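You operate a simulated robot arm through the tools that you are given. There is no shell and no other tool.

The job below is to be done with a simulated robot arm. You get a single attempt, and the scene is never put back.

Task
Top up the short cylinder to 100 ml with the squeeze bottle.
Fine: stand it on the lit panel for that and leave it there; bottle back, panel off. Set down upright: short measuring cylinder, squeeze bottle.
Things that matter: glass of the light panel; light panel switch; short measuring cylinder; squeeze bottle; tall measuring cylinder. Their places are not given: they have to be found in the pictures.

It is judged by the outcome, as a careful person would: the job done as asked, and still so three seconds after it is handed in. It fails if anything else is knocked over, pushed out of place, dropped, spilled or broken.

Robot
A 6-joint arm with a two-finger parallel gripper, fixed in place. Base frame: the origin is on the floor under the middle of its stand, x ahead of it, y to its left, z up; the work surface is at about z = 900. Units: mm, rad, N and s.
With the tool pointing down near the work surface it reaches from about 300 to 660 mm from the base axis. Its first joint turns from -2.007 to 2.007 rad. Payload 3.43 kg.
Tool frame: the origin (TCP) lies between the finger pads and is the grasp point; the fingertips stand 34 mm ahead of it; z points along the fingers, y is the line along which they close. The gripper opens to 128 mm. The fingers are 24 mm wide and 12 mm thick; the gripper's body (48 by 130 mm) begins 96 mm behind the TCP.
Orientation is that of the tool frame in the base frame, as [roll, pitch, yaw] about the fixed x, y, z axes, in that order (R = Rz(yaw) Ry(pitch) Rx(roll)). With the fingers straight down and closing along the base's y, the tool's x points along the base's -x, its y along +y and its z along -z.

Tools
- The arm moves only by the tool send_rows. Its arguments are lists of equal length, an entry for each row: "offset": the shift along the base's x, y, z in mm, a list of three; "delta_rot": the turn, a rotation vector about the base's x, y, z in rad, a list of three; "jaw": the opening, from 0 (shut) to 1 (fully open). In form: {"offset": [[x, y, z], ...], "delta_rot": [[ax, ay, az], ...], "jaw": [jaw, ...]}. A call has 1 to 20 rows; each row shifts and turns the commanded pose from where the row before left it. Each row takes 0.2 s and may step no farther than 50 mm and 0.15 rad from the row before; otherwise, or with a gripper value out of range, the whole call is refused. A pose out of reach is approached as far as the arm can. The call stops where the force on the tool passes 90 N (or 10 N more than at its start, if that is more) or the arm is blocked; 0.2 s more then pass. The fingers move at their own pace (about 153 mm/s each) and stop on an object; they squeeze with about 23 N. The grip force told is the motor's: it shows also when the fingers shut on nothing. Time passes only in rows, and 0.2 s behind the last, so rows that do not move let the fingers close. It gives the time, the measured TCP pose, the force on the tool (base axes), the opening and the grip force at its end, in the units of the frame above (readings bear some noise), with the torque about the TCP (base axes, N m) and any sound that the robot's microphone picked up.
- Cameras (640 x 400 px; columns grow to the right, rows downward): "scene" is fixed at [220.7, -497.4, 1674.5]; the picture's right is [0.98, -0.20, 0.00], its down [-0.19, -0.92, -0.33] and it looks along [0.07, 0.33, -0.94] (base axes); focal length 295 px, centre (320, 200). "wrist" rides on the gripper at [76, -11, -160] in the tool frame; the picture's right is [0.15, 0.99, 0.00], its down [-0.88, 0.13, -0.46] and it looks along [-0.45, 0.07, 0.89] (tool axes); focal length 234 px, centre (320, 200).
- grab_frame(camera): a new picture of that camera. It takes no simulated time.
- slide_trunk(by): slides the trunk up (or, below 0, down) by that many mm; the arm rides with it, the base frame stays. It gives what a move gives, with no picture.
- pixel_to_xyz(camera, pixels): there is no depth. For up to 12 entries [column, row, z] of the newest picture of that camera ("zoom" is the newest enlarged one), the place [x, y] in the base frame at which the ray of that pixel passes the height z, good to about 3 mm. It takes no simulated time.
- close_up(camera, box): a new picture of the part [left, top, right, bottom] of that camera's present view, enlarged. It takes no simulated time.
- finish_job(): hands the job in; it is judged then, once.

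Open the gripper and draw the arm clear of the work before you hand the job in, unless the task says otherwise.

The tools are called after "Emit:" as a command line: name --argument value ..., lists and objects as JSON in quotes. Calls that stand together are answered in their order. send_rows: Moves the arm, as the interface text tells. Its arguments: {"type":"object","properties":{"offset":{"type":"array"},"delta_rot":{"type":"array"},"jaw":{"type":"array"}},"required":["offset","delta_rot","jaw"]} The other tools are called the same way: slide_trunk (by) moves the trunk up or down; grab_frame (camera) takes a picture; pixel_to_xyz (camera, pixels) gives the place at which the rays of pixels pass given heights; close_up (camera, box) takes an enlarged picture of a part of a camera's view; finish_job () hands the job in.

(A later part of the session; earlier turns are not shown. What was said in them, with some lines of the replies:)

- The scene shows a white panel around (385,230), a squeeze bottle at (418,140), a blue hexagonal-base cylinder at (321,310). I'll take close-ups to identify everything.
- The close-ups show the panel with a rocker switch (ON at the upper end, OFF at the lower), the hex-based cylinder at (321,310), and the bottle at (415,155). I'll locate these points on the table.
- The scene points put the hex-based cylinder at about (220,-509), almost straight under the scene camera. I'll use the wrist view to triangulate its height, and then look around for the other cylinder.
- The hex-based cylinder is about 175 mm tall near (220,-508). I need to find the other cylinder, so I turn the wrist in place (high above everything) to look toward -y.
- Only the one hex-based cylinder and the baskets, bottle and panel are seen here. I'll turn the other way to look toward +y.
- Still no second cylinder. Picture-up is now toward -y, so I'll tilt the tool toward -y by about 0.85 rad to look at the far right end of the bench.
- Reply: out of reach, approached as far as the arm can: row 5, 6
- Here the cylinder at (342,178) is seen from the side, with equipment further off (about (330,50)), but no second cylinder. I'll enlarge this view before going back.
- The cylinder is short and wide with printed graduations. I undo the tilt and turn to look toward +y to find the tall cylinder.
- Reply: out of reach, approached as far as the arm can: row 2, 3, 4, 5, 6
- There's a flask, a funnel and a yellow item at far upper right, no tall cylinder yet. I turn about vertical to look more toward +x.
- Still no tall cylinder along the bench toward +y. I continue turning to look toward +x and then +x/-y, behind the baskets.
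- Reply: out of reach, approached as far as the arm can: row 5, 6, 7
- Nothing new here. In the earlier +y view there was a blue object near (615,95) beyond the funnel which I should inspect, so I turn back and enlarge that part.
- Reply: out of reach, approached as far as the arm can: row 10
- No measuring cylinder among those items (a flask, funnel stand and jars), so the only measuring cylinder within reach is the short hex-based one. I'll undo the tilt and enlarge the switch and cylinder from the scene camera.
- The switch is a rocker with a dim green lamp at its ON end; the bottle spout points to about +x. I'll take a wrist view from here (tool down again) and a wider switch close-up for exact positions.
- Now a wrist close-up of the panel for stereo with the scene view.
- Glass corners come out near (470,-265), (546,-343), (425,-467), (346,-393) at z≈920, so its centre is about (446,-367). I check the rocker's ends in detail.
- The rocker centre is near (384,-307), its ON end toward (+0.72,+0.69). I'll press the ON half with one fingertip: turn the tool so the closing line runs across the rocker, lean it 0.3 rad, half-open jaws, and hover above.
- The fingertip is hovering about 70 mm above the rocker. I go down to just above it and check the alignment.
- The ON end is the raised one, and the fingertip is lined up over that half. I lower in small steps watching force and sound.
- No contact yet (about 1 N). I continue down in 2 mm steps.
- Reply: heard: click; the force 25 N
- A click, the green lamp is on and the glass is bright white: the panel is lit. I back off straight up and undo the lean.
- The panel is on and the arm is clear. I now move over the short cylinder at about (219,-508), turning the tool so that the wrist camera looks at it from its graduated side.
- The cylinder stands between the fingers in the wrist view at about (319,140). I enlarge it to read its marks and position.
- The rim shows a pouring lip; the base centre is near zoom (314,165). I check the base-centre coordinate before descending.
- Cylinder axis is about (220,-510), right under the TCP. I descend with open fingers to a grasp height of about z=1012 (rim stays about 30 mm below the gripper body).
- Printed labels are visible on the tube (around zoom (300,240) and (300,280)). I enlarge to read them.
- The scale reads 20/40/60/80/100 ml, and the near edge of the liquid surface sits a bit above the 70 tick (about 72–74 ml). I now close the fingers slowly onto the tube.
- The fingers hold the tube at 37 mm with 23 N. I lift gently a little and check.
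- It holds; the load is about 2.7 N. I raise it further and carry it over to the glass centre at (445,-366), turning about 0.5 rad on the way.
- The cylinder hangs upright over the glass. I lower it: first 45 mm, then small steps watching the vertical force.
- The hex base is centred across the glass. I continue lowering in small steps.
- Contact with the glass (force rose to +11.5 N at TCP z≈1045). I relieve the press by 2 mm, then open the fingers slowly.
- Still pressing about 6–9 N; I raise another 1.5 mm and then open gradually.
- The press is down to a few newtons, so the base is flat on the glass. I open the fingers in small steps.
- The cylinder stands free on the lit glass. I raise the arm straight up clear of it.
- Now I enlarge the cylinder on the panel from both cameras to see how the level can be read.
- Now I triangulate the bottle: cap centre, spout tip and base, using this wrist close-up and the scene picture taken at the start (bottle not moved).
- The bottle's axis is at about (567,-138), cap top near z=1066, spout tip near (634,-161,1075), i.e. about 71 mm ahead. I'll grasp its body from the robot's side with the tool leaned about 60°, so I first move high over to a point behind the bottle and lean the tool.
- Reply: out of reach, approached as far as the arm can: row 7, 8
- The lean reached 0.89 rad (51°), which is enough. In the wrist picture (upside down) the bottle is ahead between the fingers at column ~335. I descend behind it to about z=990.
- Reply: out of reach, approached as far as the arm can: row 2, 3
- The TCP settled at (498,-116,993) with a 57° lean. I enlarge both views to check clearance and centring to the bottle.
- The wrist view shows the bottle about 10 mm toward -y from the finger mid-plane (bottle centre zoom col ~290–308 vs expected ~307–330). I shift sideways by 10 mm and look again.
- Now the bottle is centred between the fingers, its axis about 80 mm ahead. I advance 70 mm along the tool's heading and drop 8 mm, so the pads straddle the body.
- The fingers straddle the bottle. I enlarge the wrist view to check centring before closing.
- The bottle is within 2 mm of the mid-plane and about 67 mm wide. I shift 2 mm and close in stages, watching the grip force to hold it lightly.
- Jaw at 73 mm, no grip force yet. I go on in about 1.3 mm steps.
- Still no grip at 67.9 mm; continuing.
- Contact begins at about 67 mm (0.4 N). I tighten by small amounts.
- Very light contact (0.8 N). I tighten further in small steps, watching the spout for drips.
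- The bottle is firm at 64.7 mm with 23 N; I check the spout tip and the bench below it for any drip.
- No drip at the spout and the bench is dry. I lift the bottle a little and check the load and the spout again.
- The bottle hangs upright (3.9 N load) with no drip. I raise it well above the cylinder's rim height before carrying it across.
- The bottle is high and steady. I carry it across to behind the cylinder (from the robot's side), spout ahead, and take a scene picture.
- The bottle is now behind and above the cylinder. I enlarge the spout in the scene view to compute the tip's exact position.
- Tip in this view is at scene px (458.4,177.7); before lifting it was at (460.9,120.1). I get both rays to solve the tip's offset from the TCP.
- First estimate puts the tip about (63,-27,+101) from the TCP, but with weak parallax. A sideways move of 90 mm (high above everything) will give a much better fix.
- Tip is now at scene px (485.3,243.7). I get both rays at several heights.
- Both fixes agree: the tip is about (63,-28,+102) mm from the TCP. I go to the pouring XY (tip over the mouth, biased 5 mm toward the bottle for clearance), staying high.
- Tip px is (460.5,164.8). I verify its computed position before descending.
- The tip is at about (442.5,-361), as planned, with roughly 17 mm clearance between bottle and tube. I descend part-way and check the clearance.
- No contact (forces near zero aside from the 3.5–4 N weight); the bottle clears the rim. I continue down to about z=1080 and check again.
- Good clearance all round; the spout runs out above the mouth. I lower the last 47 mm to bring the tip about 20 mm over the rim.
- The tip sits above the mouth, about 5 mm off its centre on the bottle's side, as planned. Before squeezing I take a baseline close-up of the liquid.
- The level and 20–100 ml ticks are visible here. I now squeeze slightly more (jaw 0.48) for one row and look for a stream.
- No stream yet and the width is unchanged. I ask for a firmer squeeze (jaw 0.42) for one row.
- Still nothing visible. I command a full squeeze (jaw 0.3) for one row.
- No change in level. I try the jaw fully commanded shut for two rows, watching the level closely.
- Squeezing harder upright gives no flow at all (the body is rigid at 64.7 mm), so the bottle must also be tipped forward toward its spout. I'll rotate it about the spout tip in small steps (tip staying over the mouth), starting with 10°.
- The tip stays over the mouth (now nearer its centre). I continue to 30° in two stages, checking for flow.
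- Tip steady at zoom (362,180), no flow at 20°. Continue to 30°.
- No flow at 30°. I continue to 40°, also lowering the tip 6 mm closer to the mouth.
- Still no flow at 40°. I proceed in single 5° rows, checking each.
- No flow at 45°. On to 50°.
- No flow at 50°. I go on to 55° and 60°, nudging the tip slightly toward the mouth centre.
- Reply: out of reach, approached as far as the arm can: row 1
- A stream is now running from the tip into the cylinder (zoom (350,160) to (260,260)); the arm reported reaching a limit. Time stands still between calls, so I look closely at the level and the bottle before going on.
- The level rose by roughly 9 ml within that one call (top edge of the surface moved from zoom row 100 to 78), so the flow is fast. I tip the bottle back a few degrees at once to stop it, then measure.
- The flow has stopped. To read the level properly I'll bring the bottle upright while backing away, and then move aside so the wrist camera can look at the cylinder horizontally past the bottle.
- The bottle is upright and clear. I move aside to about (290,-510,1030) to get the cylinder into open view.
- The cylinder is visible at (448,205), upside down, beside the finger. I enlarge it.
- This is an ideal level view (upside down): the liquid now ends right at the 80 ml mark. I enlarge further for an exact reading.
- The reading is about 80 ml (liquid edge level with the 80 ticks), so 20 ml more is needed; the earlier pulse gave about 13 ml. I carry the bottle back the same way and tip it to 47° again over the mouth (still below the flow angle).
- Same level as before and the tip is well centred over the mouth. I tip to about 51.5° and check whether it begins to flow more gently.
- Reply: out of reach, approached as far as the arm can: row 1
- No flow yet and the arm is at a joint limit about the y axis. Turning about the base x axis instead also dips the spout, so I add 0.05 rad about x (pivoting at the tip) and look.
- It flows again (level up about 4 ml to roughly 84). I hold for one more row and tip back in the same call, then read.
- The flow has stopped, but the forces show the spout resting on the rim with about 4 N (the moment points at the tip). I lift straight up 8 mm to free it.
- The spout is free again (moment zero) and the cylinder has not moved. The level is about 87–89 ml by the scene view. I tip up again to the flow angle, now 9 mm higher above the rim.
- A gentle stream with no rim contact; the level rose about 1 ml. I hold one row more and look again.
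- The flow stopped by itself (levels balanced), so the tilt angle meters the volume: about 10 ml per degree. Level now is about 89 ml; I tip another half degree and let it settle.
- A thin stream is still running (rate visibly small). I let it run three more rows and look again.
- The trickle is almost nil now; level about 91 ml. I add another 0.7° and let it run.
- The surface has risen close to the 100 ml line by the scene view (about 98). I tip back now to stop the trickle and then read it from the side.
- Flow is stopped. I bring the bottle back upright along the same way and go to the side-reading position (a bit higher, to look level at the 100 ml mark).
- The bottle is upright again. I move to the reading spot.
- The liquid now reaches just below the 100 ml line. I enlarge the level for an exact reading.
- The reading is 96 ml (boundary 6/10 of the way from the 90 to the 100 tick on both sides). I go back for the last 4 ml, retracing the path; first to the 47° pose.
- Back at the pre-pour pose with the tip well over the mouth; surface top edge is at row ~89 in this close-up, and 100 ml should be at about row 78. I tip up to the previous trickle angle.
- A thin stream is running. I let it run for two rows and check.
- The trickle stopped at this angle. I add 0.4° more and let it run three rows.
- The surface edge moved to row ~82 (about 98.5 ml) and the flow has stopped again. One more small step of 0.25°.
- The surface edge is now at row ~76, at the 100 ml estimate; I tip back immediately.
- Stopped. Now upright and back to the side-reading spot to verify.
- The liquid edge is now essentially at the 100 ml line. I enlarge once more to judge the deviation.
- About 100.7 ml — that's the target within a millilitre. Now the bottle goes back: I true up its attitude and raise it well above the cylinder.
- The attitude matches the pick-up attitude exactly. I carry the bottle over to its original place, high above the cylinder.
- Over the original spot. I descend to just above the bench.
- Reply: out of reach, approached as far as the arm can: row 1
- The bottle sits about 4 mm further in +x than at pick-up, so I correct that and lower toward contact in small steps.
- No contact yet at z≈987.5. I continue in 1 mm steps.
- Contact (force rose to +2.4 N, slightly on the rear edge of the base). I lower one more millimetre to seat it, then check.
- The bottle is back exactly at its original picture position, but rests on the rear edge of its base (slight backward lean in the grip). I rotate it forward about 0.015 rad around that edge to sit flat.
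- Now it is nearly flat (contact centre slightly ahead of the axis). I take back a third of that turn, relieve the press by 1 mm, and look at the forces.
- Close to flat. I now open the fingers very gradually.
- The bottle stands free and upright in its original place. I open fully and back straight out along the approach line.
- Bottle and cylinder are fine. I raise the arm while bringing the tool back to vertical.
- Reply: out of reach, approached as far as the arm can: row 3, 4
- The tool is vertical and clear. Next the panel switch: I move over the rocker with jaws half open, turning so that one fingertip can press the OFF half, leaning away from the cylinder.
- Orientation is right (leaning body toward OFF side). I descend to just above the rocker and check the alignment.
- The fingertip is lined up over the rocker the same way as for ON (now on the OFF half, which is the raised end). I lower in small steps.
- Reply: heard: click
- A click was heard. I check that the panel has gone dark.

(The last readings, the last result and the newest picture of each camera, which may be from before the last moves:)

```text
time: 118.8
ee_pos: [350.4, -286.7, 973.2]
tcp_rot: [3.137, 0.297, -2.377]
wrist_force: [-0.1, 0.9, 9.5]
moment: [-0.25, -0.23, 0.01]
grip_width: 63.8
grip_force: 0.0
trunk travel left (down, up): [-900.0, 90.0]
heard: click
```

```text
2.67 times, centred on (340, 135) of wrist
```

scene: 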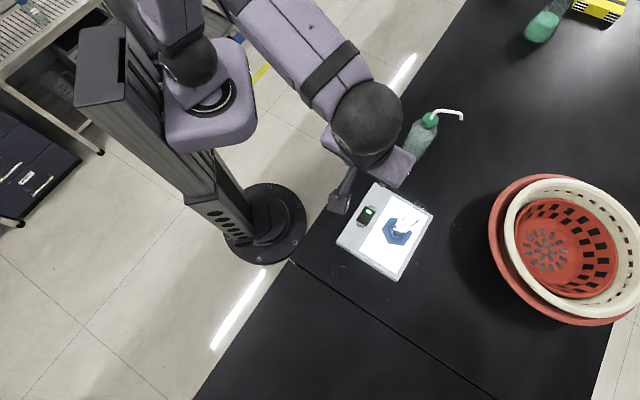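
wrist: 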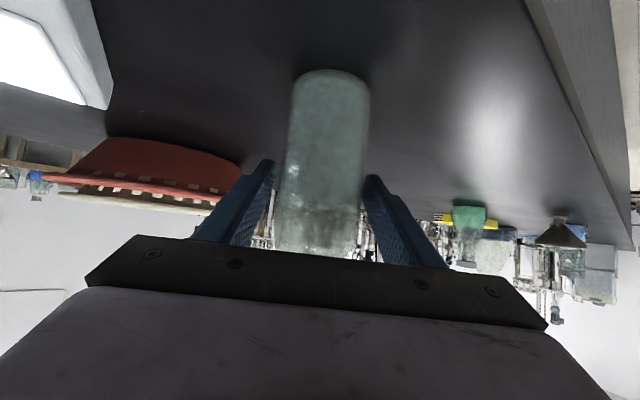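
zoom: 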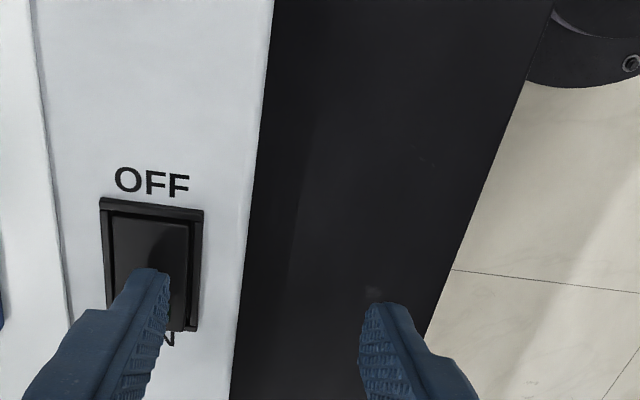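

The glass is dark: panel off. I lift straight up, straighten the tool and draw the arm clear.

Emit:
send_rows --offset '[[0, 0, 8], [0, 0, 25], [0, 0, 40], [0, 0, 45], [0, 0, 45], [0, 0, 45], [-10, 0, 40], [-15, 0, 40], [-20, 0, 40], [-20, 0, 40]]' --delta_rot '[[0, 0, 0], [0, 0, 0], [0, 0, 0], [0, 0, 0], [0, 0, 0], [0, 0, 0], [-0.069, 0.072, 0], [-0.069, 0.072, 0], [-0.069, 0.072, 0], [0, 0, 0]]' --jaw '[0.5, 0.5, 0.5, 0.5, 0.5, 0.5, 0.8, 1, 1, 1]'

Emit:
grab_frame --camera "scene"

Emit:
close_up --camera "scene" --box '[380, 190, 440, 250]'

Emit:
grab_frame --camera "wrist"

```text
time: 121.0
ee_pos: [284.2, -289.4, 1340.8]
tcp_rot: [3.132, -0.001, -2.377]
wrist_force: [-0.9, -0.7, 0.4]
moment: [-0.02, -0.02, 0.0]
grip_width: 128.0
grip_force: 0.0
trunk travel left (down, up): [-900.0, 90.0]
```

```text
taken
```

scene: 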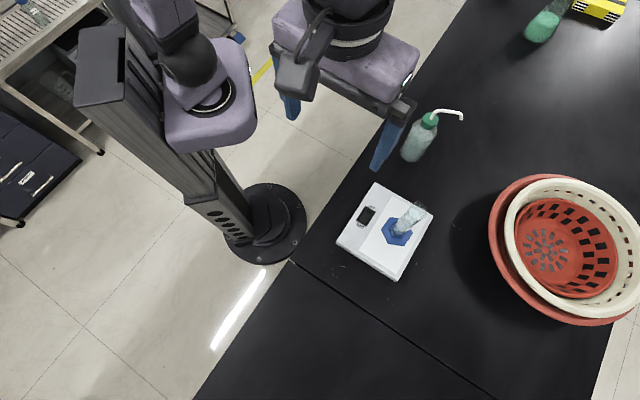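

```text
6.67 times, centred on (410, 220) of scene
```

zoom: 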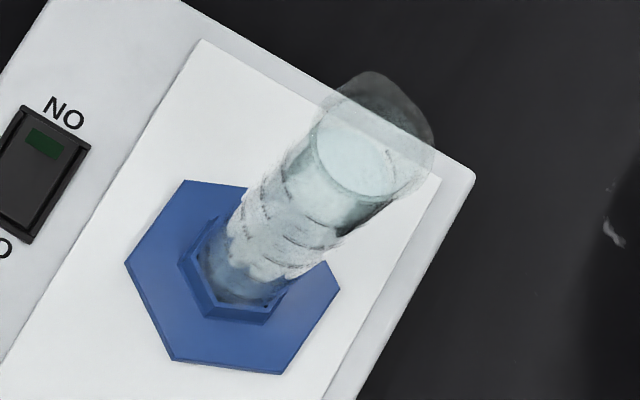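

```text
taken
```

wrist: 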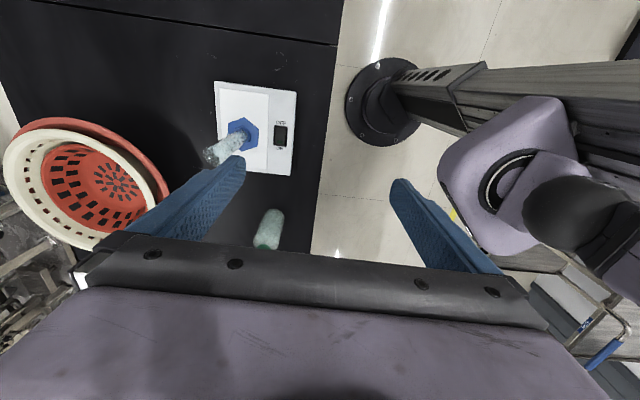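

The cylinder stands upright on the glass at about 100 ml, the bottle is back upright in its place, and the panel lamp is dark. The bench and panel look dry, and the gripper is open and high above everything, so I hand the job in.

Emit:
finish_job

```text
The job is handed in.
```

The job is handed in. The short cylinder stands on the panel glass, topped up to about 100.7 ml as read at the ticks from the side. The squeeze bottle is back upright in its original place, and the panel is switched off.

- **Filling:** the bottle gave no liquid when squeezed upright, so I tipped it about 54° over the mouth to pour. The panel was lit for all of the filling.
- **Contact:** during the pour the spout rested on the cylinder's rim with about 4 N, and I lifted it off. In the pictures the cylinder had not moved.
- **Spills:** I saw none on the bench or the panel.
- **Tall measuring cylinder:** it was not visible in any view, so I took the only measuring cylinder in reach to be the short one.
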